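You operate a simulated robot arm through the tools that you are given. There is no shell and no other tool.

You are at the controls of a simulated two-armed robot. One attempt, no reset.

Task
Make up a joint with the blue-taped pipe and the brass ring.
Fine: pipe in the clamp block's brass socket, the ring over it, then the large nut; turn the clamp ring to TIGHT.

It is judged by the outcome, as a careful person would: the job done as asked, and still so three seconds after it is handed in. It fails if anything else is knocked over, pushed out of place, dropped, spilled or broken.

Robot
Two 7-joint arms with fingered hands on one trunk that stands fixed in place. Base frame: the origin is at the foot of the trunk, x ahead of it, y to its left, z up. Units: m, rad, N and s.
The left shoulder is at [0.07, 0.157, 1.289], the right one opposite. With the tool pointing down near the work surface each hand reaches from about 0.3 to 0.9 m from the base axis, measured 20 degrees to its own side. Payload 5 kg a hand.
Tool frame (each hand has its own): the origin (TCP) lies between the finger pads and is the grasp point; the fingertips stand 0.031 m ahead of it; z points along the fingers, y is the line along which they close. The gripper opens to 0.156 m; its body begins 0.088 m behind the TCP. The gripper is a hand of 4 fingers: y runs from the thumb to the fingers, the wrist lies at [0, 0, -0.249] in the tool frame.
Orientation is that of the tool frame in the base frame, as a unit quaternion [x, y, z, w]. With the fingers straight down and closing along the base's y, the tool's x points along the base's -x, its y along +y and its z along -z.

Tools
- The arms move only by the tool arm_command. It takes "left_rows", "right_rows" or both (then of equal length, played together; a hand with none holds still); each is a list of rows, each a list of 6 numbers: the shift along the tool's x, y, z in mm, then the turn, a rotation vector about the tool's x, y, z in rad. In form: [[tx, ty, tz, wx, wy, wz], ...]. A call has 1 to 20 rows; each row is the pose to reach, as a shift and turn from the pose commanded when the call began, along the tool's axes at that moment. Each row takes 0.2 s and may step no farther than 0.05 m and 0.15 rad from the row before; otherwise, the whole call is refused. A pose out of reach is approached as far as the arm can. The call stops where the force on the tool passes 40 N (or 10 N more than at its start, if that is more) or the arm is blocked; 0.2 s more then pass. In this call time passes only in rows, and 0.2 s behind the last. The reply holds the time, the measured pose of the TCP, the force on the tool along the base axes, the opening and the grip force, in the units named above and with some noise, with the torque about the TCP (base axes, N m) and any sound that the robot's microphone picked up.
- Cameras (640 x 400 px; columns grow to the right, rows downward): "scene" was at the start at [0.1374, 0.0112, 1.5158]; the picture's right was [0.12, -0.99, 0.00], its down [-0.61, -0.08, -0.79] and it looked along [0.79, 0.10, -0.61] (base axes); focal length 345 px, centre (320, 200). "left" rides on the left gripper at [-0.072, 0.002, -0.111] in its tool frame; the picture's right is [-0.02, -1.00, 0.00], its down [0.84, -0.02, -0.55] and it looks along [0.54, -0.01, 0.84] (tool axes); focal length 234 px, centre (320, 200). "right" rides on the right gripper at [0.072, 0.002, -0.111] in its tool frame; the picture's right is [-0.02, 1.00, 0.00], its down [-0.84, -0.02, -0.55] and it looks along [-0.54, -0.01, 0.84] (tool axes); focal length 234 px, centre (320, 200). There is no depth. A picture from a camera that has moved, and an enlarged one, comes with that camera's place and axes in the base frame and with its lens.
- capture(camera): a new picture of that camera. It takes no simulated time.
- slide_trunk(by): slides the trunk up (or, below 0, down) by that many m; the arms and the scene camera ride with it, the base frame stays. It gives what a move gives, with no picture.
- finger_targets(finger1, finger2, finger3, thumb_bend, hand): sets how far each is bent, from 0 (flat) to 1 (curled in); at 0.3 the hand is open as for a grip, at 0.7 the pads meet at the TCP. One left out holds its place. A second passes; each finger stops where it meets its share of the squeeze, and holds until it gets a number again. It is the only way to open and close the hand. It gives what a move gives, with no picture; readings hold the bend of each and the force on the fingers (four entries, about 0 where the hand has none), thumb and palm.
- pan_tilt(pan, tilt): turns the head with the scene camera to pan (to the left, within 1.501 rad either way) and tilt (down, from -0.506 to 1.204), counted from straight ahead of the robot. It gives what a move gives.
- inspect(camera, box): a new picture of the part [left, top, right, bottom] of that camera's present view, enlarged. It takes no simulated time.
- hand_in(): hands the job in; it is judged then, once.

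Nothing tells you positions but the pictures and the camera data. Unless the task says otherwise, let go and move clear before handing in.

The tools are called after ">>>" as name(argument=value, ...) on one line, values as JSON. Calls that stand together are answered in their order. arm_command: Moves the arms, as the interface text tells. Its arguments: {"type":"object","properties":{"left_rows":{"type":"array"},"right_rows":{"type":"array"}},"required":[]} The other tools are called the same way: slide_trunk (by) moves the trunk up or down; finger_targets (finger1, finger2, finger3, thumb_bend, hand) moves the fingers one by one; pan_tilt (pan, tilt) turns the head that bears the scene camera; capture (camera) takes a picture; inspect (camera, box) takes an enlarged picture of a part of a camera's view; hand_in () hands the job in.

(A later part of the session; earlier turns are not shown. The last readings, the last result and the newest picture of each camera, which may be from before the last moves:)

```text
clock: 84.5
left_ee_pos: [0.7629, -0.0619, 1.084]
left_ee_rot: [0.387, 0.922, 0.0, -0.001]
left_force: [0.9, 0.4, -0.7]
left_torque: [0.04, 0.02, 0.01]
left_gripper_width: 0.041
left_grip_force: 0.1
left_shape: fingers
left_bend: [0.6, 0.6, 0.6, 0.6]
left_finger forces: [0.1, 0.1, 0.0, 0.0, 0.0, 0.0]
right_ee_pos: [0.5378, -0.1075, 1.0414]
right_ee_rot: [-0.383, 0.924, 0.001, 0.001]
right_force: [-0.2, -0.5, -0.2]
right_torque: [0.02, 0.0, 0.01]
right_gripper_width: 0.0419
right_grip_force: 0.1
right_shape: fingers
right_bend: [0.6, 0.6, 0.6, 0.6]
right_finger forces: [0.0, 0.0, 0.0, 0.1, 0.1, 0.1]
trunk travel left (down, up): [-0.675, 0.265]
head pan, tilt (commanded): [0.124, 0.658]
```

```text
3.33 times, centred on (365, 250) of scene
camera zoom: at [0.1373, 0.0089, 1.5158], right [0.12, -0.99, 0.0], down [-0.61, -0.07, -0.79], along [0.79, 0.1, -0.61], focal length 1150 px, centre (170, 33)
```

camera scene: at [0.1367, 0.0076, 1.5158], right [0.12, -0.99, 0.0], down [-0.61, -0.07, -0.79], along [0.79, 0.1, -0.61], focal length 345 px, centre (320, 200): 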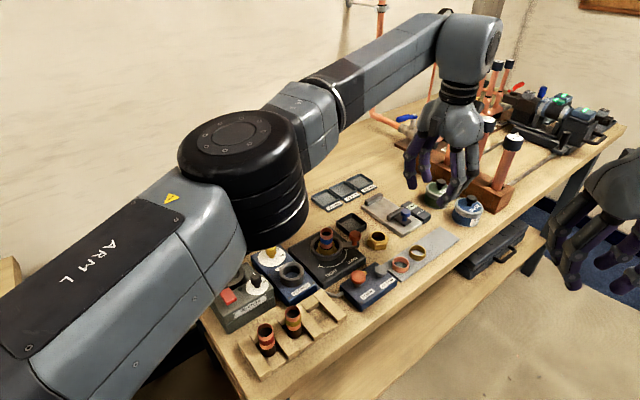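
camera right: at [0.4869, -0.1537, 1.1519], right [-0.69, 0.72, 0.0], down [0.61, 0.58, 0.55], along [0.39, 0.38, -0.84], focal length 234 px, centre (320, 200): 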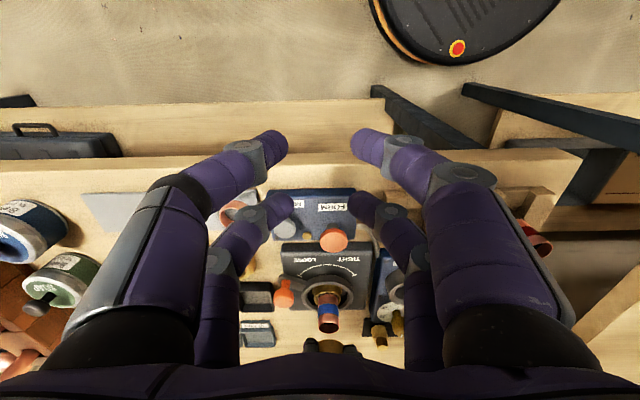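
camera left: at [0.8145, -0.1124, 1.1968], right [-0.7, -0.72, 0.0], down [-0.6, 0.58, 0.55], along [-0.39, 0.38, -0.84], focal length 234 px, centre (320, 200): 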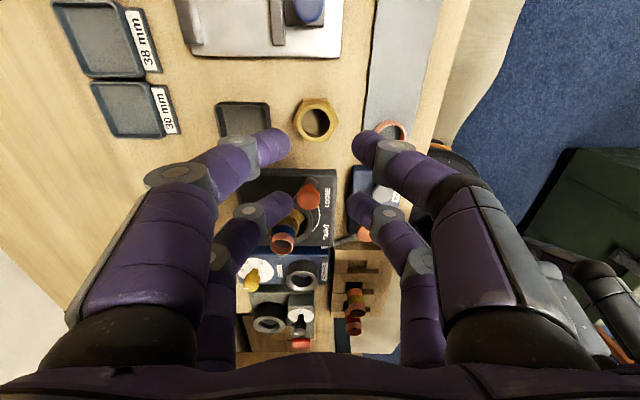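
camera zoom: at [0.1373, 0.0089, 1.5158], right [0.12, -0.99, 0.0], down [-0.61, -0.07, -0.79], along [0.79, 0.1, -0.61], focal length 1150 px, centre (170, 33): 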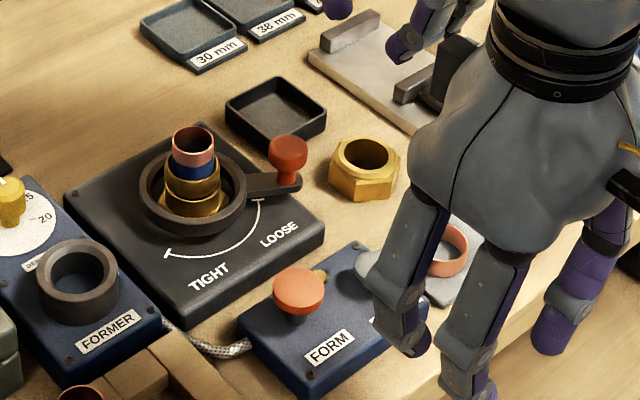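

The nut is aligned with the hand, about 5 mm toward the back. I'll shift, set the finger opening and descend part way to recheck.

>>> finger_targets(hand="left", finger1=0.585, finger2=0.585, finger3=0.585, thumb_bend=0.585)

>>> arm_command(left_rows=[[-1.2, 5.4, 0, 0, 0, 0], [-1.2, 5.4, 28, 0, 0, 0], [-1.2, 5.4, 56, 0, 0, 0], [-1.2, 5.4, 84, 0, 0, 0]])

>>> inspect(camera="left", box=[240, 80, 400, 220])

>>> inspect(camera="scene", box=[320, 190, 440, 290])

```text
clock: 85.5
left_ee_pos: [0.7619, -0.061, 1.0845]
left_ee_rot: [0.386, 0.922, -0.001, -0.001]
left_force: [-0.2, 0.4, 0.1]
left_torque: [-0.01, -0.01, 0.02]
left_gripper_width: 0.0489
left_grip_force: 0.1
left_shape: fingers
left_bend: [0.58, 0.58, 0.58, 0.58]
left_finger forces: [0.1, 0.0, 0.1, 0.0, 0.0, 0.0]
right_ee_pos: [0.5381, -0.1063, 1.0408]
right_ee_rot: [-0.383, 0.924, 0.0, 0.0]
right_force: [-0.1, 0.4, -0.4]
right_torque: [0.02, -0.03, -0.01]
right_gripper_width: 0.0419
right_grip_force: 0.1
right_shape: fingers
right_bend: [0.6, 0.6, 0.6, 0.6]
right_finger forces: [0.0, 0.1, 0.0, 0.0, 0.0, 0.0]
trunk travel left (down, up): [-0.675, 0.265]
head pan, tilt (commanded): [0.124, 0.658]
```

```text
clock: 86.5
left_ee_pos: [0.7661, -0.0571, 1.0024]
left_ee_rot: [0.386, 0.922, 0.0, 0.0]
left_force: [-0.2, 0.1, 0.1]
left_torque: [0.0, 0.03, 0.0]
left_gripper_width: 0.0489
left_grip_force: 0.0
left_shape: fingers
left_bend: [0.58, 0.58, 0.58, 0.58]
left_finger forces: [0.1, 0.1, 0.0, 0.0, 0.0, 0.0]
right_ee_pos: [0.5387, -0.1068, 1.0413]
right_ee_rot: [-0.382, 0.924, 0.001, 0.001]
right_force: [0.2, 0.6, 0.0]
right_torque: [-0.01, 0.01, 0.02]
right_gripper_width: 0.0418
right_grip_force: 0.0
right_shape: fingers
right_bend: [0.6, 0.6, 0.6, 0.6]
right_finger forces: [0.0, 0.1, 0.1, 0.0, 0.0, 0.0]
trunk travel left (down, up): [-0.675, 0.265]
head pan, tilt (commanded): [0.124, 0.658]
```

```text
2.86 times, centred on (320, 150) of left
camera zoom: at [0.8194, -0.1078, 1.1122], right [-0.7, -0.72, 0.0], down [-0.6, 0.58, 0.54], along [-0.39, 0.38, -0.84], focal length 669 px, centre (320, 343)
```

zoom: 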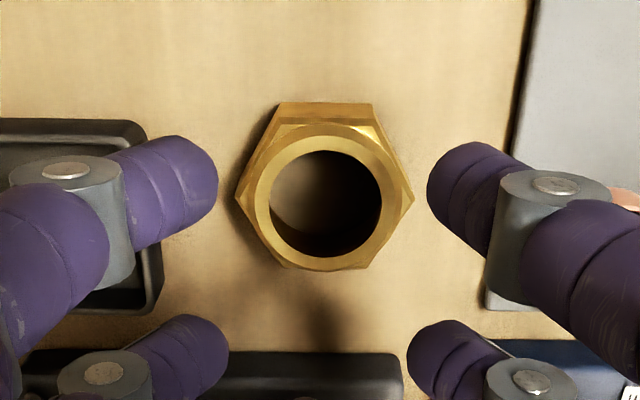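

```text
4.00 times, centred on (380, 240) of scene
camera zoom: at [0.1379, 0.0109, 1.5158], right [0.12, -0.99, 0.0], down [-0.61, -0.08, -0.79], along [0.78, 0.1, -0.61], focal length 1380 px, centre (80, 40)
```

zoom: 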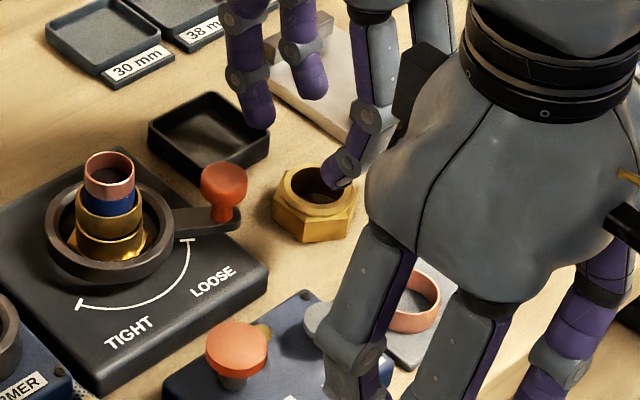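

The nut is centred within about 1 mm. I'll descend to the hex body, keeping the tips just above the bench.

>>> arm_command(left_rows=[[0, -0.8, 16, 0, 0, 0], [0, -0.8, 32, 0, 0, 0], [0, -0.8, 46, 0, 0, 0], [0, -0.8, 56, 0, 0, 0]])

>>> inspect(camera="left", box=[240, 110, 400, 250])

>>> inspect(camera="scene", box=[320, 200, 420, 280])

>>> capture(camera="right")

```text
clock: 87.5
left_ee_pos: [0.7648, -0.0576, 0.9444]
left_ee_rot: [0.387, 0.922, -0.001, -0.001]
left_force: [0.4, 0.1, 0.4]
left_torque: [-0.03, 0.03, -0.01]
left_gripper_width: 0.0487
left_grip_force: 0.2
left_shape: fingers
left_bend: [0.58, 0.58, 0.58, 0.58]
left_finger forces: [0.1, 0.0, 0.0, 0.1, 0.0, 0.0]
right_ee_pos: [0.5384, -0.105, 1.0413]
right_ee_rot: [-0.381, 0.924, 0.0, 0.001]
right_force: [-0.2, 0.5, -0.7]
right_torque: [0.01, 0.01, -0.02]
right_gripper_width: 0.0417
right_grip_force: 0.0
right_shape: fingers
right_bend: [0.6, 0.6, 0.6, 0.6]
right_finger forces: [0.1, 0.0, 0.0, 0.1, 0.0, 0.0]
trunk travel left (down, up): [-0.675, 0.265]
head pan, tilt (commanded): [0.124, 0.658]
```

```text
2.86 times, centred on (320, 180) of left
camera zoom: at [0.818, -0.1085, 1.0561], right [-0.7, -0.72, 0.0], down [-0.6, 0.58, 0.55], along [-0.39, 0.38, -0.84], focal length 669 px, centre (320, 257)
```

zoom: 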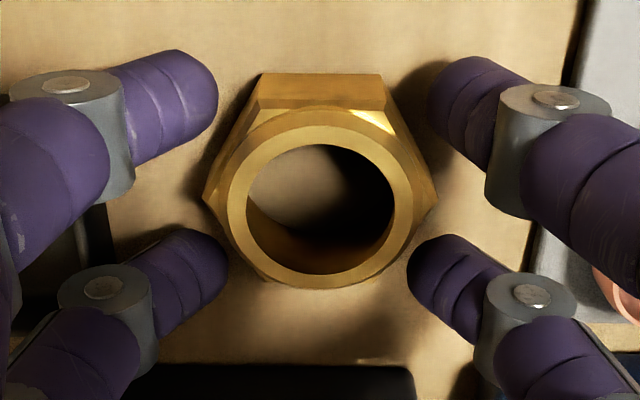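

```text
5.00 times, centred on (370, 240) of scene
camera zoom: at [0.1377, 0.0108, 1.5158], right [0.12, -0.99, 0.0], down [-0.61, -0.08, -0.79], along [0.78, 0.1, -0.61], focal length 1725 px, centre (70, 0)
```

zoom: 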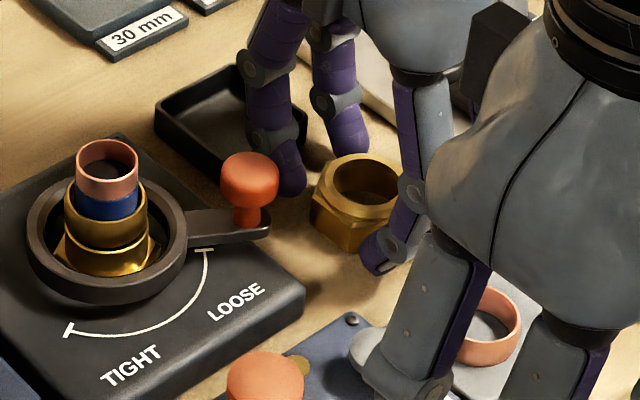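

```text
taken
camera right: at [0.4861, -0.1553, 1.152], right [-0.69, 0.72, 0.0], down [0.61, 0.58, 0.55], along [0.39, 0.38, -0.84], focal length 234 px, centre (320, 200)
```

right: 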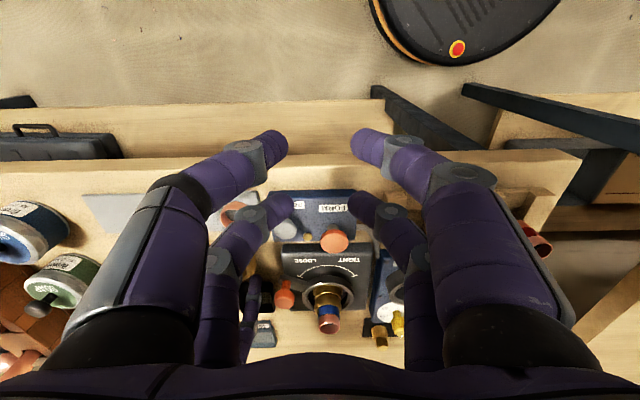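

The nut is centred among the four fingers. I'll lower 4 mm more and close evenly.

>>> arm_command(left_rows=[[0, 0, 1.5, 0, 0, 0], [0, 0, 3, 0, 0, 0], [0, 0, 4.5, 0, 0, 0]])

>>> finger_targets(hand="left", finger1=0.615, finger2=0.615, finger3=0.615, thumb_bend=0.615)

>>> inspect(camera="left", box=[240, 110, 400, 250])

```text
clock: 88.3
left_ee_pos: [0.7663, -0.0565, 0.9411]
left_ee_rot: [0.385, 0.923, 0.0, 0.0]
left_force: [-0.4, 0.9, 0.1]
left_torque: [0.0, -0.02, -0.01]
left_gripper_width: 0.0491
left_grip_force: 0.1
left_shape: fingers
left_bend: [0.58, 0.58, 0.58, 0.58]
left_finger forces: [0.1, 0.0, 0.0, 0.1, 0.0, 0.1]
right_ee_pos: [0.5383, -0.1048, 1.0399]
right_ee_rot: [-0.382, 0.924, 0.001, 0.001]
right_force: [0.4, -0.3, 0.3]
right_torque: [-0.03, 0.05, 0.03]
right_gripper_width: 0.0417
right_grip_force: 0.0
right_shape: fingers
right_bend: [0.6, 0.6, 0.6, 0.6]
right_finger forces: [0.1, 0.1, 0.1, 0.0, 0.0, 0.1]
trunk travel left (down, up): [-0.675, 0.265]
head pan, tilt (commanded): [0.124, 0.658]
```

```text
clock: 89.3
left_ee_pos: [0.766, -0.0576, 0.9405]
left_ee_rot: [0.387, 0.922, 0.0, 0.001]
left_force: [-0.1, -0.9, 0.7]
left_torque: [0.0, 0.02, -0.01]
left_gripper_width: 0.0386
left_grip_force: 0.4
left_shape: fingers
left_bend: [0.61, 0.61, 0.61, 0.61]
left_finger forces: [0.2, 0.2, 0.3, 0.1, 0.2, 0.0]
right_ee_pos: [0.539, -0.106, 1.0405]
right_ee_rot: [-0.381, 0.925, 0.0, 0.001]
right_force: [1.0, -0.1, 0.3]
right_torque: [-0.01, 0.01, 0.01]
right_gripper_width: 0.0414
right_grip_force: 0.0
right_shape: fingers
right_bend: [0.6, 0.6, 0.6, 0.6]
right_finger forces: [0.1, 0.1, 0.0, 0.1, 0.0, 0.0]
trunk travel left (down, up): [-0.675, 0.265]
head pan, tilt (commanded): [0.124, 0.658]
```

```text
2.86 times, centred on (320, 180) of left
camera zoom: at [0.8183, -0.1084, 1.0521], right [-0.7, -0.72, 0.0], down [-0.6, 0.58, 0.54], along [-0.39, 0.38, -0.84], focal length 669 px, centre (320, 257)
```

zoom: 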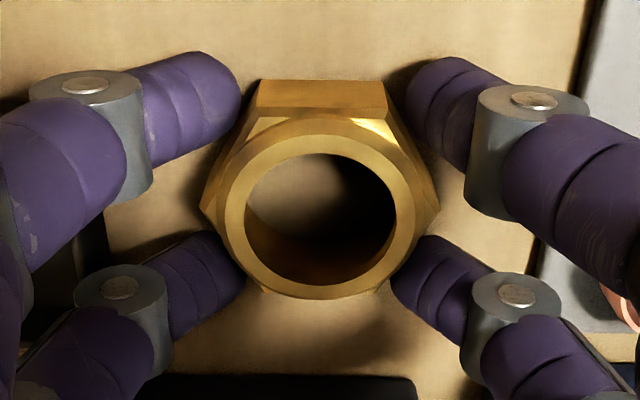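

All four fingers touch the nut at once. I'll build up the squeeze in balanced steps.

>>> finger_targets(hand="left", finger1=0.64, finger2=0.64, finger3=0.64, thumb_bend=0.627)

>>> finger_targets(hand="left", finger1=0.67, finger2=0.67, finger3=0.67, thumb_bend=0.642)

>>> inspect(camera="left", box=[240, 110, 400, 250])

```text
clock: 90.3
left_ee_pos: [0.7664, -0.0584, 0.9395]
left_ee_rot: [0.386, 0.922, 0.0, 0.0]
left_force: [0.0, -0.8, 0.3]
left_torque: [-0.02, -0.02, 0.0]
left_gripper_width: 0.0365
left_grip_force: 4.2
left_shape: fingers
left_bend: [0.62, 0.61, 0.61, 0.61]
left_finger forces: [2.0, 2.0, 2.7, 0.0, 1.4, 0.0]
right_ee_pos: [0.5384, -0.1073, 1.0411]
right_ee_rot: [-0.382, 0.924, 0.0, 0.001]
right_force: [-0.5, -0.2, 0.0]
right_torque: [0.0, -0.02, -0.03]
right_gripper_width: 0.0418
right_grip_force: 0.1
right_shape: fingers
right_bend: [0.6, 0.6, 0.6, 0.6]
right_finger forces: [0.1, 0.1, 0.0, 0.0, 0.1, 0.1]
trunk travel left (down, up): [-0.675, 0.265]
head pan, tilt (commanded): [0.124, 0.658]
```

```text
clock: 91.3
left_ee_pos: [0.7663, -0.0585, 0.9396]
left_ee_rot: [0.387, 0.922, 0.0, 0.0]
left_force: [0.0, -0.7, 0.3]
left_torque: [-0.01, -0.02, 0.0]
left_gripper_width: 0.0348
left_grip_force: 8.8
left_shape: fingers
left_bend: [0.62, 0.62, 0.61, 0.62]
left_finger forces: [4.5, 4.6, 5.3, 0.1, 3.6, 0.0]
right_ee_pos: [0.5395, -0.1058, 1.0398]
right_ee_rot: [-0.382, 0.924, 0.001, 0.0]
right_force: [-0.3, -0.4, 0.0]
right_torque: [-0.02, 0.01, 0.03]
right_gripper_width: 0.0419
right_grip_force: 0.0
right_shape: fingers
right_bend: [0.6, 0.6, 0.6, 0.6]
right_finger forces: [0.0, 0.0, 0.0, 0.0, 0.0, 0.0]
trunk travel left (down, up): [-0.675, 0.265]
head pan, tilt (commanded): [0.124, 0.658]
```

```text
2.86 times, centred on (320, 180) of left
camera zoom: at [0.8185, -0.1083, 1.052], right [-0.7, -0.72, 0.0], down [-0.6, 0.58, 0.55], along [-0.39, 0.38, -0.84], focal length 669 px, centre (320, 257)
```

zoom: 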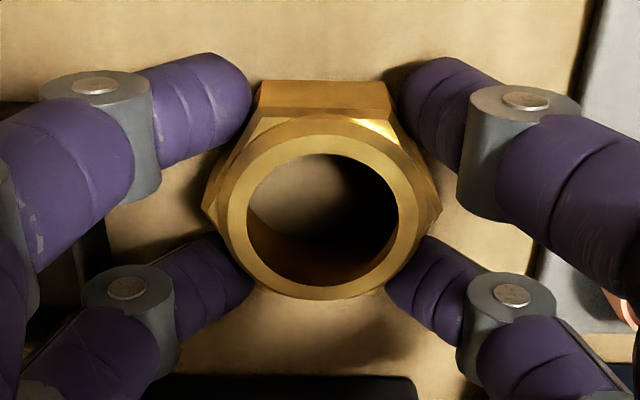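

The grip is balanced at about 4.5 N per finger. I'll firm it a bit more and lift.

>>> finger_targets(hand="left", finger1=0.7, finger2=0.7, finger3=0.695, thumb_bend=0.656)

>>> arm_command(left_rows=[[0, 0, -4, 0, 0, 0], [0, 0, -9, 0, 0, 0], [0, 0, -16, 0, 0, 0], [0, 0, -25, 0, 0, 0]])

>>> inspect(camera="left", box=[240, 110, 400, 250])

>>> inspect(camera="scene", box=[320, 180, 440, 280])

```text
clock: 92.3
left_ee_pos: [0.7653, -0.057, 0.9402]
left_ee_rot: [0.386, 0.922, -0.001, -0.001]
left_force: [-0.4, -0.2, -0.4]
left_torque: [-0.03, 0.02, -0.01]
left_gripper_width: 0.0342
left_grip_force: 14.3
left_shape: fingers
left_bend: [0.63, 0.62, 0.61, 0.63]
left_finger forces: [7.1, 7.1, 8.1, 0.0, 5.8, 0.0]
right_ee_pos: [0.5382, -0.1064, 1.041]
right_ee_rot: [-0.382, 0.924, 0.0, 0.001]
right_force: [0.1, 0.3, -0.1]
right_torque: [0.01, -0.01, 0.02]
right_gripper_width: 0.0419
right_grip_force: 0.1
right_shape: fingers
right_bend: [0.6, 0.6, 0.6, 0.6]
right_finger forces: [0.0, 0.0, 0.1, 0.1, 0.0, 0.0]
trunk travel left (down, up): [-0.675, 0.265]
head pan, tilt (commanded): [0.124, 0.658]
```

```text
clock: 93.3
left_ee_pos: [0.7659, -0.0585, 0.9656]
left_ee_rot: [0.386, 0.922, 0.0, 0.0]
left_force: [0.2, -0.8, -0.9]
left_torque: [0.0, -0.03, 0.01]
left_gripper_width: 0.0342
left_grip_force: 14.1
left_shape: fingers
left_bend: [0.63, 0.62, 0.61, 0.63]
left_finger forces: [7.1, 7.0, 8.0, 0.1, 5.8, 0.0]
right_ee_pos: [0.5384, -0.1061, 1.0404]
right_ee_rot: [-0.382, 0.924, 0.0, 0.001]
right_force: [0.0, -0.2, -0.1]
right_torque: [-0.03, -0.03, 0.0]
right_gripper_width: 0.0418
right_grip_force: 0.0
right_shape: fingers
right_bend: [0.6, 0.6, 0.6, 0.6]
right_finger forces: [0.1, 0.0, 0.1, 0.0, 0.0, 0.0]
trunk travel left (down, up): [-0.675, 0.265]
head pan, tilt (commanded): [0.124, 0.658]
```

```text
2.86 times, centred on (320, 180) of left
camera zoom: at [0.818, -0.1082, 1.077], right [-0.7, -0.72, 0.0], down [-0.6, 0.58, 0.54], along [-0.39, 0.38, -0.84], focal length 669 px, centre (320, 257)
```

zoom: 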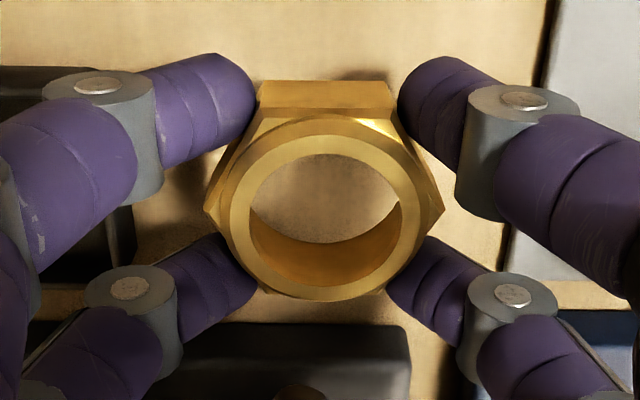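

```text
4.00 times, centred on (380, 230) of scene
camera zoom: at [0.1373, 0.011, 1.5158], right [0.12, -0.99, 0.0], down [-0.61, -0.08, -0.79], along [0.79, 0.1, -0.61], focal length 1380 px, centre (80, 80)
```

zoom: 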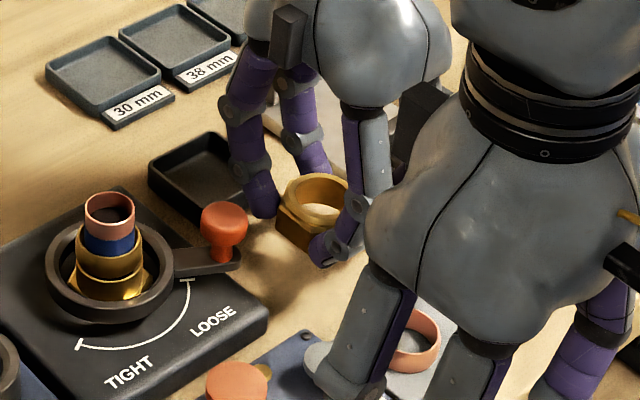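

The nut is level and secure. I'll raise it and carry it over the pipe.

>>> arm_command(left_rows=[[0, 0, -30, 0, 0, 0], [0, 0, -60, 0, 0, 0], [0, 0, -78, 0, 0, 0], [22, 6.5, -78, 0, 0, 0], [44.5, 13, -78, 0, 0, 0], [67, 19.5, -78, 0, 0, 0], [89, 26, -78, 0, 0, 0], [111, 32.5, -78, 0, 0, 0], [133.7, 39.1, -78, 0, 0, 0]])

>>> inspect(camera="left", box=[270, 110, 370, 220])

>>> inspect(camera="right", box=[285, 260, 375, 350])

>>> inspect(camera="scene", box=[260, 150, 420, 290])

```text
clock: 95.3
left_ee_pos: [0.7, 0.0662, 1.0441]
left_ee_rot: [0.387, 0.922, 0.0, 0.002]
left_force: [0.3, -0.2, -0.1]
left_torque: [0.02, -0.06, 0.0]
left_gripper_width: 0.0341
left_grip_force: 14.1
left_shape: fingers
left_bend: [0.63, 0.63, 0.61, 0.63]
left_finger forces: [7.2, 7.0, 8.0, 0.0, 6.0, 0.1]
right_ee_pos: [0.5372, -0.1054, 1.0411]
right_ee_rot: [-0.382, 0.924, -0.001, -0.001]
right_force: [0.6, -0.3, -0.3]
right_torque: [-0.04, -0.04, -0.02]
right_gripper_width: 0.0422
right_grip_force: 0.0
right_shape: fingers
right_bend: [0.6, 0.6, 0.6, 0.6]
right_finger forces: [0.0, 0.0, 0.1, 0.1, 0.0, 0.0]
trunk travel left (down, up): [-0.675, 0.265]
head pan, tilt (commanded): [0.124, 0.658]
```

```text
3.64 times, centred on (320, 165) of left
camera zoom: at [0.7526, 0.016, 1.156], right [-0.7, -0.72, 0.0], down [-0.6, 0.58, 0.54], along [-0.39, 0.38, -0.84], focal length 852 px, centre (320, 327)
```

zoom: 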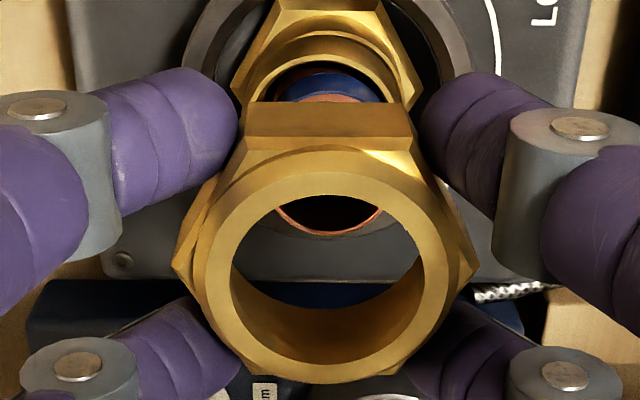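

```text
4.44 times, centred on (330, 305) of right
camera zoom: at [0.4856, -0.1541, 1.1525], right [-0.69, 0.72, 0.0], down [0.61, 0.58, 0.55], along [0.4, 0.38, -0.84], focal length 1041 px, centre (276, -267)
```

zoom: 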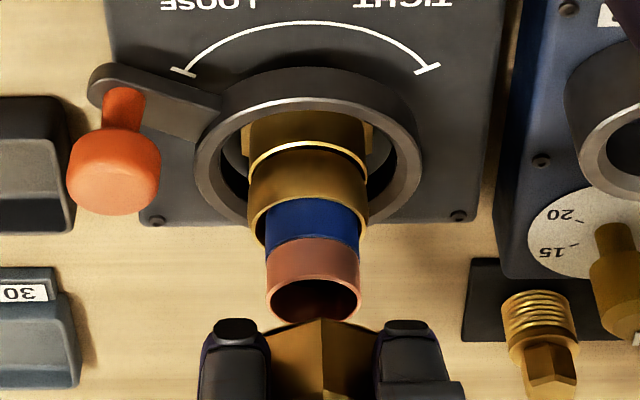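

```text
2.86 times, centred on (340, 220) of scene
camera zoom: at [0.137, 0.0124, 1.5158], right [0.12, -0.99, 0.0], down [-0.61, -0.08, -0.79], along [0.79, 0.1, -0.61], focal length 986 px, centre (263, 143)
```

zoom: 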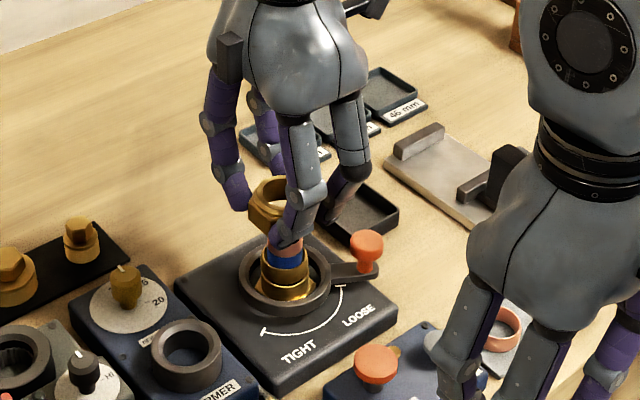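

The nut is within about 1 mm of the pipe axis. I'll lower it to just above the pipe top and recheck.

>>> arm_command(left_rows=[[-0.3, -0.5, 8, 0, 0, 0], [-0.3, -0.5, 16, 0, 0, 0]])

>>> inspect(camera="left", box=[285, 130, 355, 210])

>>> inspect(camera="right", box=[305, 290, 360, 345])

```text
clock: 95.9
left_ee_pos: [0.7002, 0.0645, 1.0272]
left_ee_rot: [0.387, 0.922, 0.001, 0.0]
left_force: [0.3, -0.1, -2.6]
left_torque: [0.01, -0.05, -0.01]
left_gripper_width: 0.0341
left_grip_force: 14.2
left_shape: fingers
left_bend: [0.63, 0.63, 0.61, 0.63]
left_finger forces: [7.1, 7.1, 8.0, 0.0, 5.9, 0.0]
right_ee_pos: [0.5383, -0.1067, 1.0409]
right_ee_rot: [-0.382, 0.924, -0.001, 0.0]
right_force: [0.2, -0.1, 0.9]
right_torque: [-0.02, -0.01, 0.01]
right_gripper_width: 0.042
right_grip_force: 0.1
right_shape: fingers
right_bend: [0.6, 0.6, 0.6, 0.6]
right_finger forces: [0.0, 0.0, 0.0, 0.0, 0.0, 0.0]
trunk travel left (down, up): [-0.675, 0.265]
head pan, tilt (commanded): [0.124, 0.658]
```

```text
5.00 times, centred on (320, 170) of left
camera zoom: at [0.7527, 0.0146, 1.1395], right [-0.7, -0.72, 0.0], down [-0.6, 0.58, 0.54], along [-0.39, 0.38, -0.84], focal length 1171 px, centre (320, 350)
```

zoom: 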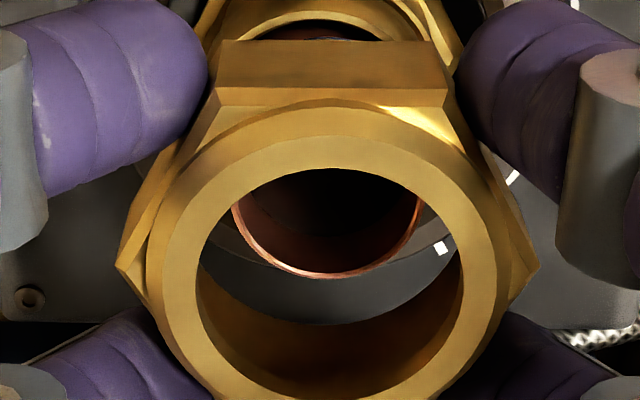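

```text
7.27 times, centred on (332, 318) of right
camera zoom: at [0.486, -0.1546, 1.1522], right [-0.69, 0.72, 0.0], down [0.61, 0.58, 0.55], along [0.39, 0.38, -0.84], focal length 1703 px, centre (229, -654)
```

zoom: 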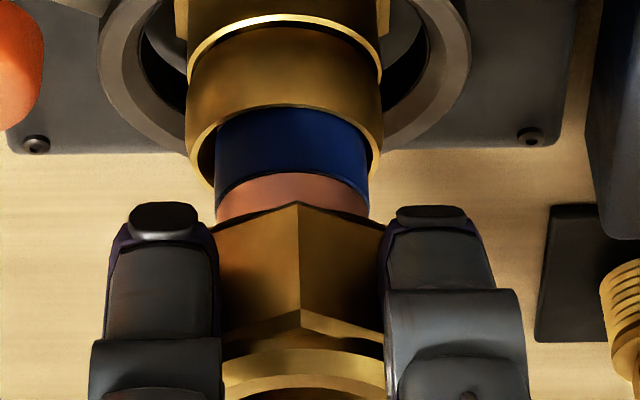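

Both views show the nut concentric with the pipe. I'll lower it over the pipe slowly.

>>> arm_command(left_rows=[[0.3, 0, 4, 0, 0, 0], [0.3, 0, 8, 0, 0, 0], [0.3, 0, 12, 0, 0, 0], [0.3, 0, 16, 0, 0, 0]])

>>> inspect(camera="left", box=[285, 130, 355, 210])

>>> inspect(camera="right", box=[305, 275, 360, 335])

```text
clock: 96.9
left_ee_pos: [0.699, 0.064, 1.012]
left_ee_rot: [0.387, 0.922, 0.0, 0.0]
left_force: [0.0, 0.6, -0.8]
left_torque: [0.03, -0.01, 0.01]
left_gripper_width: 0.0341
left_grip_force: 13.7
left_shape: fingers
left_bend: [0.63, 0.63, 0.61, 0.63]
left_finger forces: [7.2, 7.1, 8.0, 0.1, 5.9, 0.0]
right_ee_pos: [0.5377, -0.1051, 1.0406]
right_ee_rot: [-0.382, 0.924, 0.0, 0.0]
right_force: [0.1, 0.2, 0.4]
right_torque: [-0.02, 0.0, 0.02]
right_gripper_width: 0.0418
right_grip_force: 0.0
right_shape: fingers
right_bend: [0.6, 0.6, 0.6, 0.6]
right_finger forces: [0.0, 0.0, 0.0, 0.0, 0.0, 0.0]
trunk travel left (down, up): [-0.675, 0.265]
head pan, tilt (commanded): [0.124, 0.658]
```

```text
5.00 times, centred on (320, 170) of left
camera zoom: at [0.7525, 0.014, 1.1234], right [-0.7, -0.72, 0.0], down [-0.6, 0.58, 0.54], along [-0.39, 0.38, -0.84], focal length 1171 px, centre (320, 350)
```

zoom: 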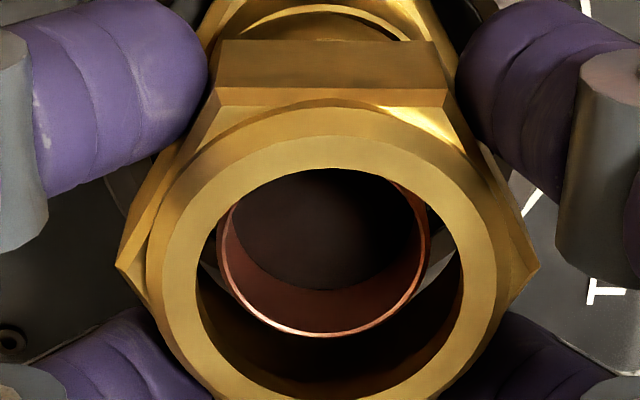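

```text
6.67 times, centred on (332, 305) of right
camera zoom: at [0.4861, -0.155, 1.1521], right [-0.69, 0.72, 0.0], down [0.61, 0.58, 0.55], along [0.39, 0.38, -0.84], focal length 1561 px, centre (237, -500)
```

zoom: 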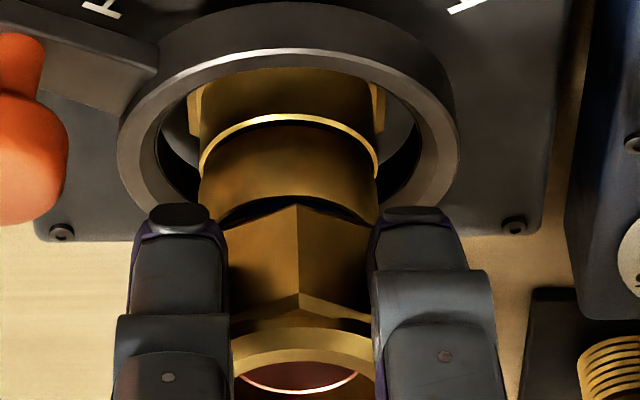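

The pipe is well inside the nut. I'll continue down toward the brass ring, feeling for contact.

>>> arm_command(left_rows=[[0.3, 0.4, 4, 0, 0, 0], [0.3, 0.4, 8, 0, 0, 0], [0.3, 0.4, 12, 0, 0, 0], [0.3, 0.4, 15, 0, 0, 0]])

>>> inspect(camera="left", box=[280, 110, 360, 210])

>>> inspect(camera="right", box=[300, 265, 365, 335])

```text
clock: 97.9
left_ee_pos: [0.6996, 0.0654, 0.9955]
left_ee_rot: [0.387, 0.922, 0.0, 0.0]
left_force: [0.9, -0.5, -0.3]
left_torque: [0.01, 0.02, 0.01]
left_gripper_width: 0.0342
left_grip_force: 13.8
left_shape: fingers
left_bend: [0.63, 0.63, 0.61, 0.63]
left_finger forces: [7.2, 7.0, 8.0, 0.1, 5.9, 0.0]
right_ee_pos: [0.5379, -0.1053, 1.0409]
right_ee_rot: [-0.382, 0.924, 0.0, 0.0]
right_force: [0.8, -0.6, 0.5]
right_torque: [0.01, 0.01, 0.01]
right_gripper_width: 0.0419
right_grip_force: 0.1
right_shape: fingers
right_bend: [0.6, 0.6, 0.6, 0.6]
right_finger forces: [0.0, 0.1, 0.0, 0.1, 0.1, 0.0]
trunk travel left (down, up): [-0.675, 0.265]
head pan, tilt (commanded): [0.124, 0.658]
```

```text
4.00 times, centred on (320, 160) of left
camera zoom: at [0.7524, 0.0149, 1.108], right [-0.7, -0.72, 0.0], down [-0.6, 0.58, 0.55], along [-0.39, 0.38, -0.84], focal length 937 px, centre (320, 360)
```

zoom: 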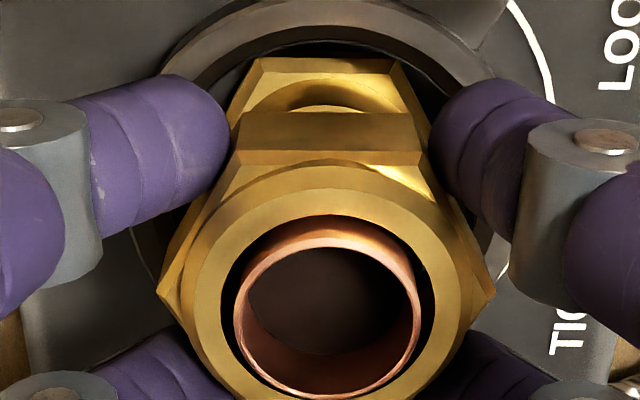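

```text
5.71 times, centred on (332, 300) of right
camera zoom: at [0.4861, -0.1551, 1.1521], right [-0.69, 0.72, 0.0], down [0.61, 0.58, 0.55], along [0.39, 0.38, -0.84], focal length 1338 px, centre (249, -371)
```

zoom: 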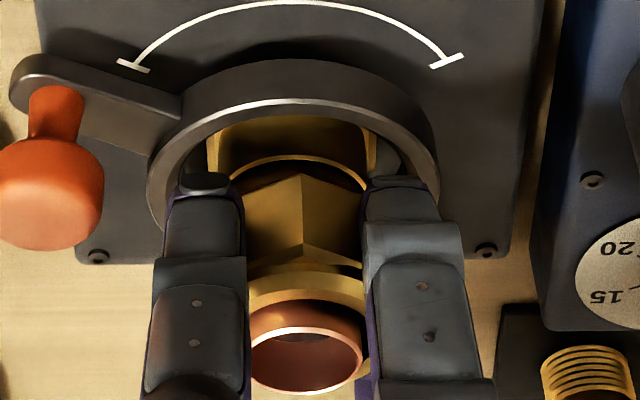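

The nut's bottom is now near the ring's top. I'll lower in small steps and feel for contact.

>>> arm_command(left_rows=[[0, 0, 1.5, 0, 0, 0], [0, 0, 3, 0, 0, 0], [0, 0, 4.5, 0, 0, 0]])

>>> inspect(camera="right", box=[300, 265, 365, 335])

>>> inspect(camera="left", box=[280, 110, 360, 210])

```text
clock: 98.7
left_ee_pos: [0.7008, 0.0653, 0.9911]
left_ee_rot: [0.387, 0.922, 0.001, 0.0]
left_force: [0.4, -0.2, -1.3]
left_torque: [-0.04, -0.04, -0.03]
left_gripper_width: 0.0339
left_grip_force: 14.1
left_shape: fingers
left_bend: [0.63, 0.63, 0.61, 0.63]
left_finger forces: [7.0, 7.1, 7.9, 0.0, 6.0, 0.0]
right_ee_pos: [0.5384, -0.106, 1.0409]
right_ee_rot: [-0.382, 0.924, 0.001, 0.001]
right_force: [-0.8, 0.0, 0.3]
right_torque: [-0.01, 0.01, 0.01]
right_gripper_width: 0.0416
right_grip_force: 0.0
right_shape: fingers
right_bend: [0.6, 0.6, 0.6, 0.6]
right_finger forces: [0.0, 0.0, 0.1, 0.0, 0.0, 0.1]
trunk travel left (down, up): [-0.675, 0.265]
head pan, tilt (commanded): [0.124, 0.658]
```

```text
5.71 times, centred on (332, 300) of right
camera zoom: at [0.486, -0.1551, 1.1521], right [-0.69, 0.72, 0.0], down [0.61, 0.58, 0.55], along [0.39, 0.38, -0.84], focal length 1338 px, centre (249, -371)
```

zoom: 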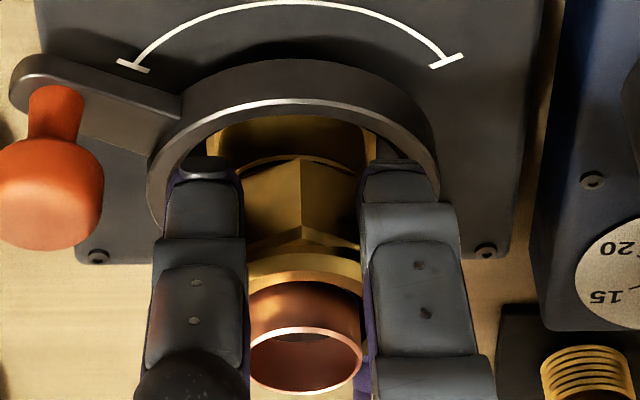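

```text
4.00 times, centred on (320, 160) of left
camera zoom: at [0.7526, 0.0149, 1.1036], right [-0.7, -0.72, 0.0], down [-0.6, 0.58, 0.54], along [-0.39, 0.38, -0.84], focal length 937 px, centre (320, 360)
```

zoom: 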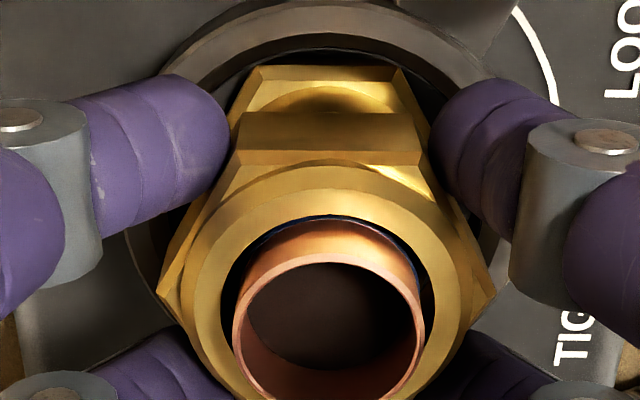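

No contact yet. I'll continue lowering.

>>> arm_command(left_rows=[[0, 0, 1, 0, 0, 0], [0, 0, 2, 0, 0, 0], [0, 0, 3, 0, 0, 0]])

>>> arm_command(left_rows=[[0, 0, 1, 0, 0, 0], [0, 0, 2, 0, 0, 0]])

>>> inspect(camera="right", box=[300, 265, 365, 335])

>>> inspect(camera="left", box=[270, 90, 370, 210])

```text
clock: 99.5
left_ee_pos: [0.6993, 0.065, 0.9888]
left_ee_rot: [0.387, 0.922, 0.0, -0.001]
left_force: [0.5, -0.1, -0.3]
left_torque: [-0.02, 0.01, 0.0]
left_gripper_width: 0.034
left_grip_force: 14.1
left_shape: fingers
left_bend: [0.63, 0.63, 0.61, 0.63]
left_finger forces: [7.2, 7.2, 8.0, 0.1, 5.9, 0.0]
right_ee_pos: [0.5376, -0.106, 1.0398]
right_ee_rot: [-0.382, 0.924, 0.0, 0.001]
right_force: [0.5, -0.1, 0.3]
right_torque: [0.0, -0.01, -0.01]
right_gripper_width: 0.0417
right_grip_force: 0.1
right_shape: fingers
right_bend: [0.6, 0.6, 0.6, 0.6]
right_finger forces: [0.0, 0.1, 0.0, 0.0, 0.0, 0.0]
trunk travel left (down, up): [-0.675, 0.265]
head pan, tilt (commanded): [0.124, 0.658]
```

```text
clock: 100.1
left_ee_pos: [0.6989, 0.0653, 0.9874]
left_ee_rot: [0.387, 0.922, 0.0, 0.0]
left_force: [0.2, -0.3, -1.2]
left_torque: [-0.01, 0.04, -0.01]
left_gripper_width: 0.034
left_grip_force: 13.9
left_shape: fingers
left_bend: [0.63, 0.63, 0.61, 0.63]
left_finger forces: [7.1, 7.0, 8.0, 0.0, 5.9, 0.0]
right_ee_pos: [0.5372, -0.1066, 1.0413]
right_ee_rot: [-0.382, 0.924, 0.001, 0.001]
right_force: [-0.3, -0.4, 0.0]
right_torque: [0.0, 0.02, -0.02]
right_gripper_width: 0.0418
right_grip_force: 0.1
right_shape: fingers
right_bend: [0.6, 0.6, 0.6, 0.6]
right_finger forces: [0.0, 0.1, 0.1, 0.0, 0.0, 0.0]
trunk travel left (down, up): [-0.675, 0.265]
head pan, tilt (commanded): [0.124, 0.658]
```

```text
5.71 times, centred on (332, 300) of right
camera zoom: at [0.486, -0.1551, 1.1521], right [-0.69, 0.72, 0.0], down [0.61, 0.58, 0.55], along [0.39, 0.38, -0.84], focal length 1338 px, centre (249, -371)
```

zoom: 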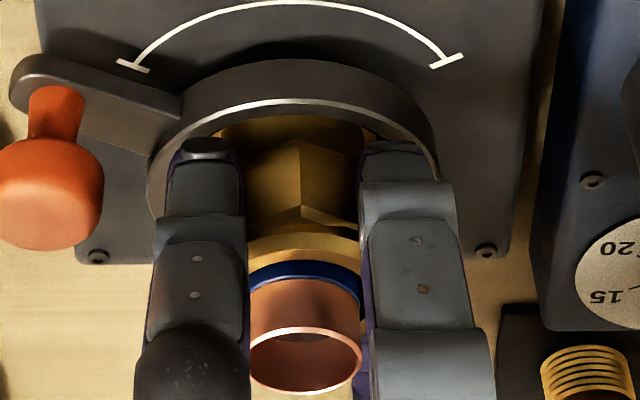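

```text
3.33 times, centred on (320, 150) of left
camera zoom: at [0.7523, 0.0146, 1.0987], right [-0.7, -0.72, 0.0], down [-0.6, 0.58, 0.54], along [-0.39, 0.38, -0.84], focal length 781 px, centre (320, 367)
```

zoom: 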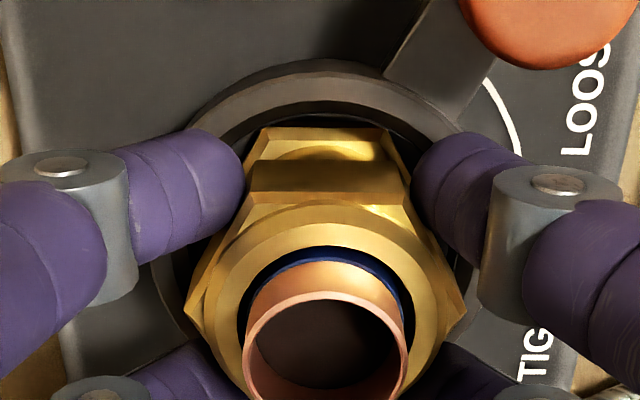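

The nut has passed around the brass ring without resistance. I'll go down a few millimetres more until either the nut seats or the tips near the clamp ring.

>>> arm_command(left_rows=[[0, 0, 1, 0, 0, 0], [0, 0, 2, 0, 0, 0]])

>>> arm_command(left_rows=[[0, 0, 1, 0, 0, 0], [0, 0, 2, 0, 0, 0]])

>>> inspect(camera="right", box=[300, 265, 365, 335])

```text
clock: 100.7
left_ee_pos: [0.7006, 0.0649, 0.9849]
left_ee_rot: [0.387, 0.922, 0.0, 0.0]
left_force: [0.3, -0.2, -0.8]
left_torque: [-0.01, -0.01, -0.03]
left_gripper_width: 0.0341
left_grip_force: 13.6
left_shape: fingers
left_bend: [0.63, 0.63, 0.61, 0.63]
left_finger forces: [7.2, 7.1, 7.9, 0.0, 5.9, 0.1]
right_ee_pos: [0.5383, -0.1057, 1.041]
right_ee_rot: [-0.381, 0.925, 0.0, 0.0]
right_force: [-0.2, 0.3, 0.1]
right_torque: [0.0, 0.0, -0.03]
right_gripper_width: 0.0419
right_grip_force: 0.0
right_shape: fingers
right_bend: [0.6, 0.6, 0.6, 0.6]
right_finger forces: [0.0, 0.1, 0.1, 0.0, 0.0, 0.1]
trunk travel left (down, up): [-0.675, 0.265]
head pan, tilt (commanded): [0.124, 0.658]
```

```text
clock: 101.3
left_ee_pos: [0.6993, 0.0651, 0.9828]
left_ee_rot: [0.386, 0.922, 0.0, 0.0]
left_force: [0.6, 0.3, -0.4]
left_torque: [0.02, 0.02, 0.0]
left_gripper_width: 0.0342
left_grip_force: 14.3
left_shape: fingers
left_bend: [0.63, 0.63, 0.61, 0.63]
left_finger forces: [7.3, 7.2, 8.8, 0.1, 6.0, 0.1]
right_ee_pos: [0.5386, -0.106, 1.0403]
right_ee_rot: [-0.381, 0.924, 0.0, 0.001]
right_force: [0.7, -0.7, 0.3]
right_torque: [0.0, 0.0, 0.01]
right_gripper_width: 0.042
right_grip_force: 0.1
right_shape: fingers
right_bend: [0.6, 0.6, 0.6, 0.6]
right_finger forces: [0.0, 0.1, 0.0, 0.0, 0.0, 0.0]
trunk travel left (down, up): [-0.675, 0.265]
head pan, tilt (commanded): [0.124, 0.658]
```

```text
5.71 times, centred on (332, 300) of right
camera zoom: at [0.4859, -0.155, 1.1522], right [-0.69, 0.72, 0.0], down [0.61, 0.58, 0.55], along [0.4, 0.38, -0.84], focal length 1338 px, centre (249, -371)
```

zoom: 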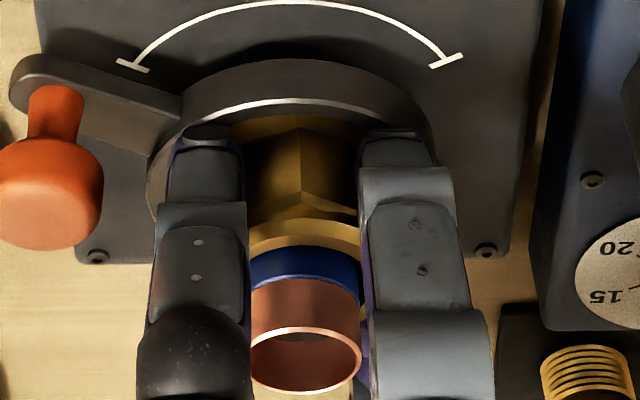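

The tips are at clamp-ring height, so I'll open all fingers evenly to let the nut drop the rest of the way.

>>> finger_targets(hand="left", finger1=0.58, finger2=0.58, finger3=0.58, thumb_bend=0.58)

>>> inspect(camera="left", box=[270, 90, 370, 210])

>>> inspect(camera="right", box=[300, 265, 365, 335])

```text
clock: 102.3
left_ee_pos: [0.6992, 0.0658, 0.9822]
left_ee_rot: [0.387, 0.922, 0.0, 0.0]
left_force: [-0.1, -0.1, -1.4]
left_torque: [-0.01, 0.01, 0.0]
left_gripper_width: 0.0524
left_grip_force: 0.1
left_shape: fingers
left_bend: [0.57, 0.57, 0.57, 0.57]
left_finger forces: [0.0, 0.0, 0.0, 0.0, 0.1, 0.0]
right_ee_pos: [0.5375, -0.106, 1.0396]
right_ee_rot: [-0.382, 0.924, 0.001, 0.001]
right_force: [0.6, -0.5, 0.1]
right_torque: [0.01, 0.0, 0.02]
right_gripper_width: 0.0418
right_grip_force: 0.1
right_shape: fingers
right_bend: [0.6, 0.6, 0.6, 0.6]
right_finger forces: [0.1, 0.0, 0.0, 0.0, 0.1, 0.0]
trunk travel left (down, up): [-0.675, 0.265]
head pan, tilt (commanded): [0.124, 0.658]
```

```text
3.33 times, centred on (320, 150) of left
camera zoom: at [0.7522, 0.0148, 1.0949], right [-0.7, -0.72, 0.0], down [-0.6, 0.58, 0.54], along [-0.39, 0.38, -0.84], focal length 781 px, centre (320, 367)
```

zoom: 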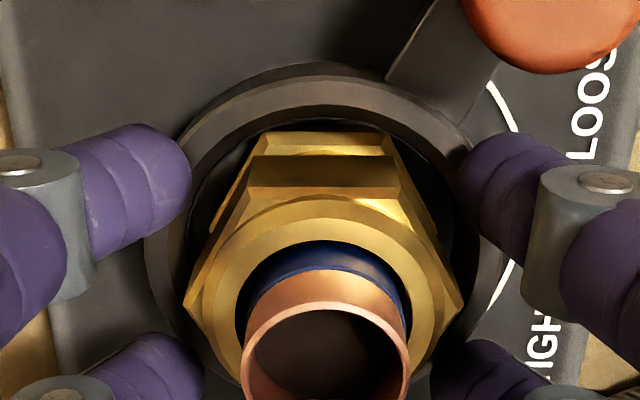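

```text
5.71 times, centred on (332, 300) of right
camera zoom: at [0.486, -0.1551, 1.1521], right [-0.69, 0.72, 0.0], down [0.61, 0.58, 0.55], along [0.4, 0.38, -0.84], focal length 1338 px, centre (249, -371)
```

zoom: 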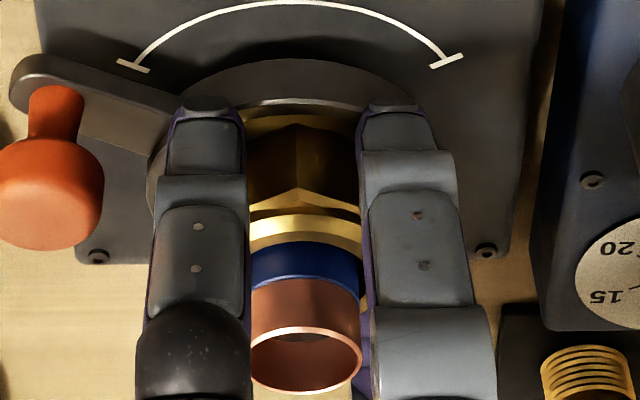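

Released with no snag. I'll rise clear and look at the assembly from all cameras.

>>> arm_command(left_rows=[[0, 0, -10, 0, 0, 0], [0, 0, -30, 0, 0, 0], [0, 0, -60, 0, 0, 0], [0, 0, -90, 0, 0, 0]])

>>> inspect(camera="left", box=[260, 50, 380, 170])

>>> inspect(camera="right", box=[280, 250, 370, 340])

>>> inspect(camera="scene", box=[280, 210, 380, 290])

```text
clock: 103.3
left_ee_pos: [0.6991, 0.0636, 1.0725]
left_ee_rot: [0.387, 0.922, 0.001, 0.0]
left_force: [1.0, 0.2, -0.2]
left_torque: [-0.01, -0.02, 0.0]
left_gripper_width: 0.0524
left_grip_force: 0.1
left_shape: fingers
left_bend: [0.57, 0.57, 0.57, 0.57]
left_finger forces: [0.0, 0.0, 0.1, 0.0, 0.0, 0.0]
right_ee_pos: [0.5374, -0.1057, 1.0406]
right_ee_rot: [-0.382, 0.924, 0.0, 0.0]
right_force: [-0.6, 0.6, 0.8]
right_torque: [0.02, -0.01, -0.03]
right_gripper_width: 0.0417
right_grip_force: 0.1
right_shape: fingers
right_bend: [0.6, 0.6, 0.6, 0.6]
right_finger forces: [0.1, 0.1, 0.0, 0.1, 0.0, 0.0]
trunk travel left (down, up): [-0.675, 0.265]
head pan, tilt (commanded): [0.124, 0.658]
```

```text
3.33 times, centred on (320, 110) of left
camera zoom: at [0.751, 0.0141, 1.1848], right [-0.7, -0.72, 0.0], down [-0.6, 0.58, 0.55], along [-0.39, 0.38, -0.84], focal length 781 px, centre (320, 500)
```

zoom: 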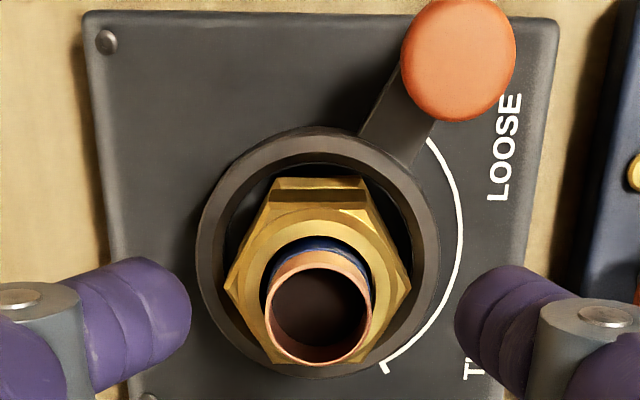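

```text
4.44 times, centred on (325, 295) of right
camera zoom: at [0.4854, -0.1553, 1.1523], right [-0.69, 0.72, 0.0], down [0.61, 0.58, 0.55], along [0.4, 0.38, -0.84], focal length 1041 px, centre (298, -222)
```

zoom: 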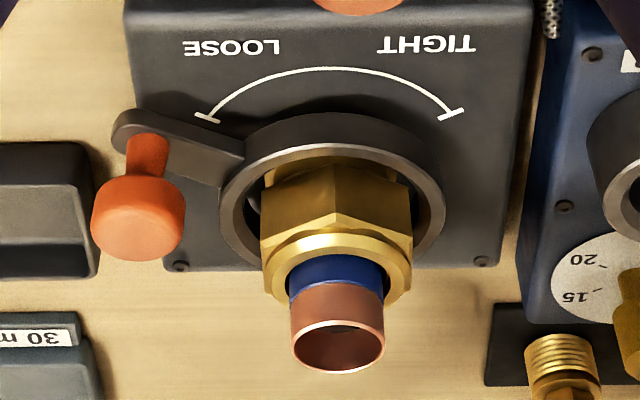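

```text
5.00 times, centred on (330, 250) of scene
camera zoom: at [0.1367, 0.0107, 1.5158], right [0.12, -0.99, 0.0], down [-0.61, -0.08, -0.79], along [0.79, 0.1, -0.61], focal length 1725 px, centre (270, -50)
```

zoom: 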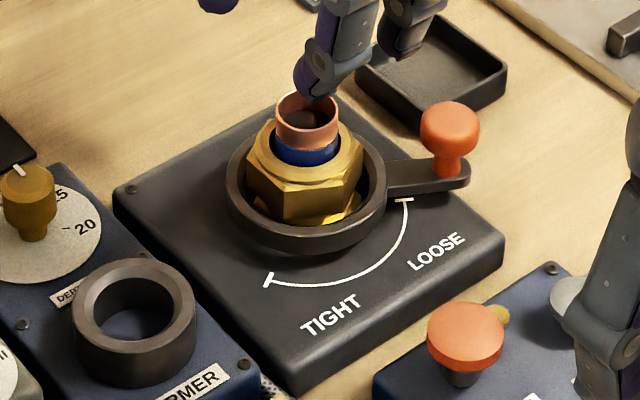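

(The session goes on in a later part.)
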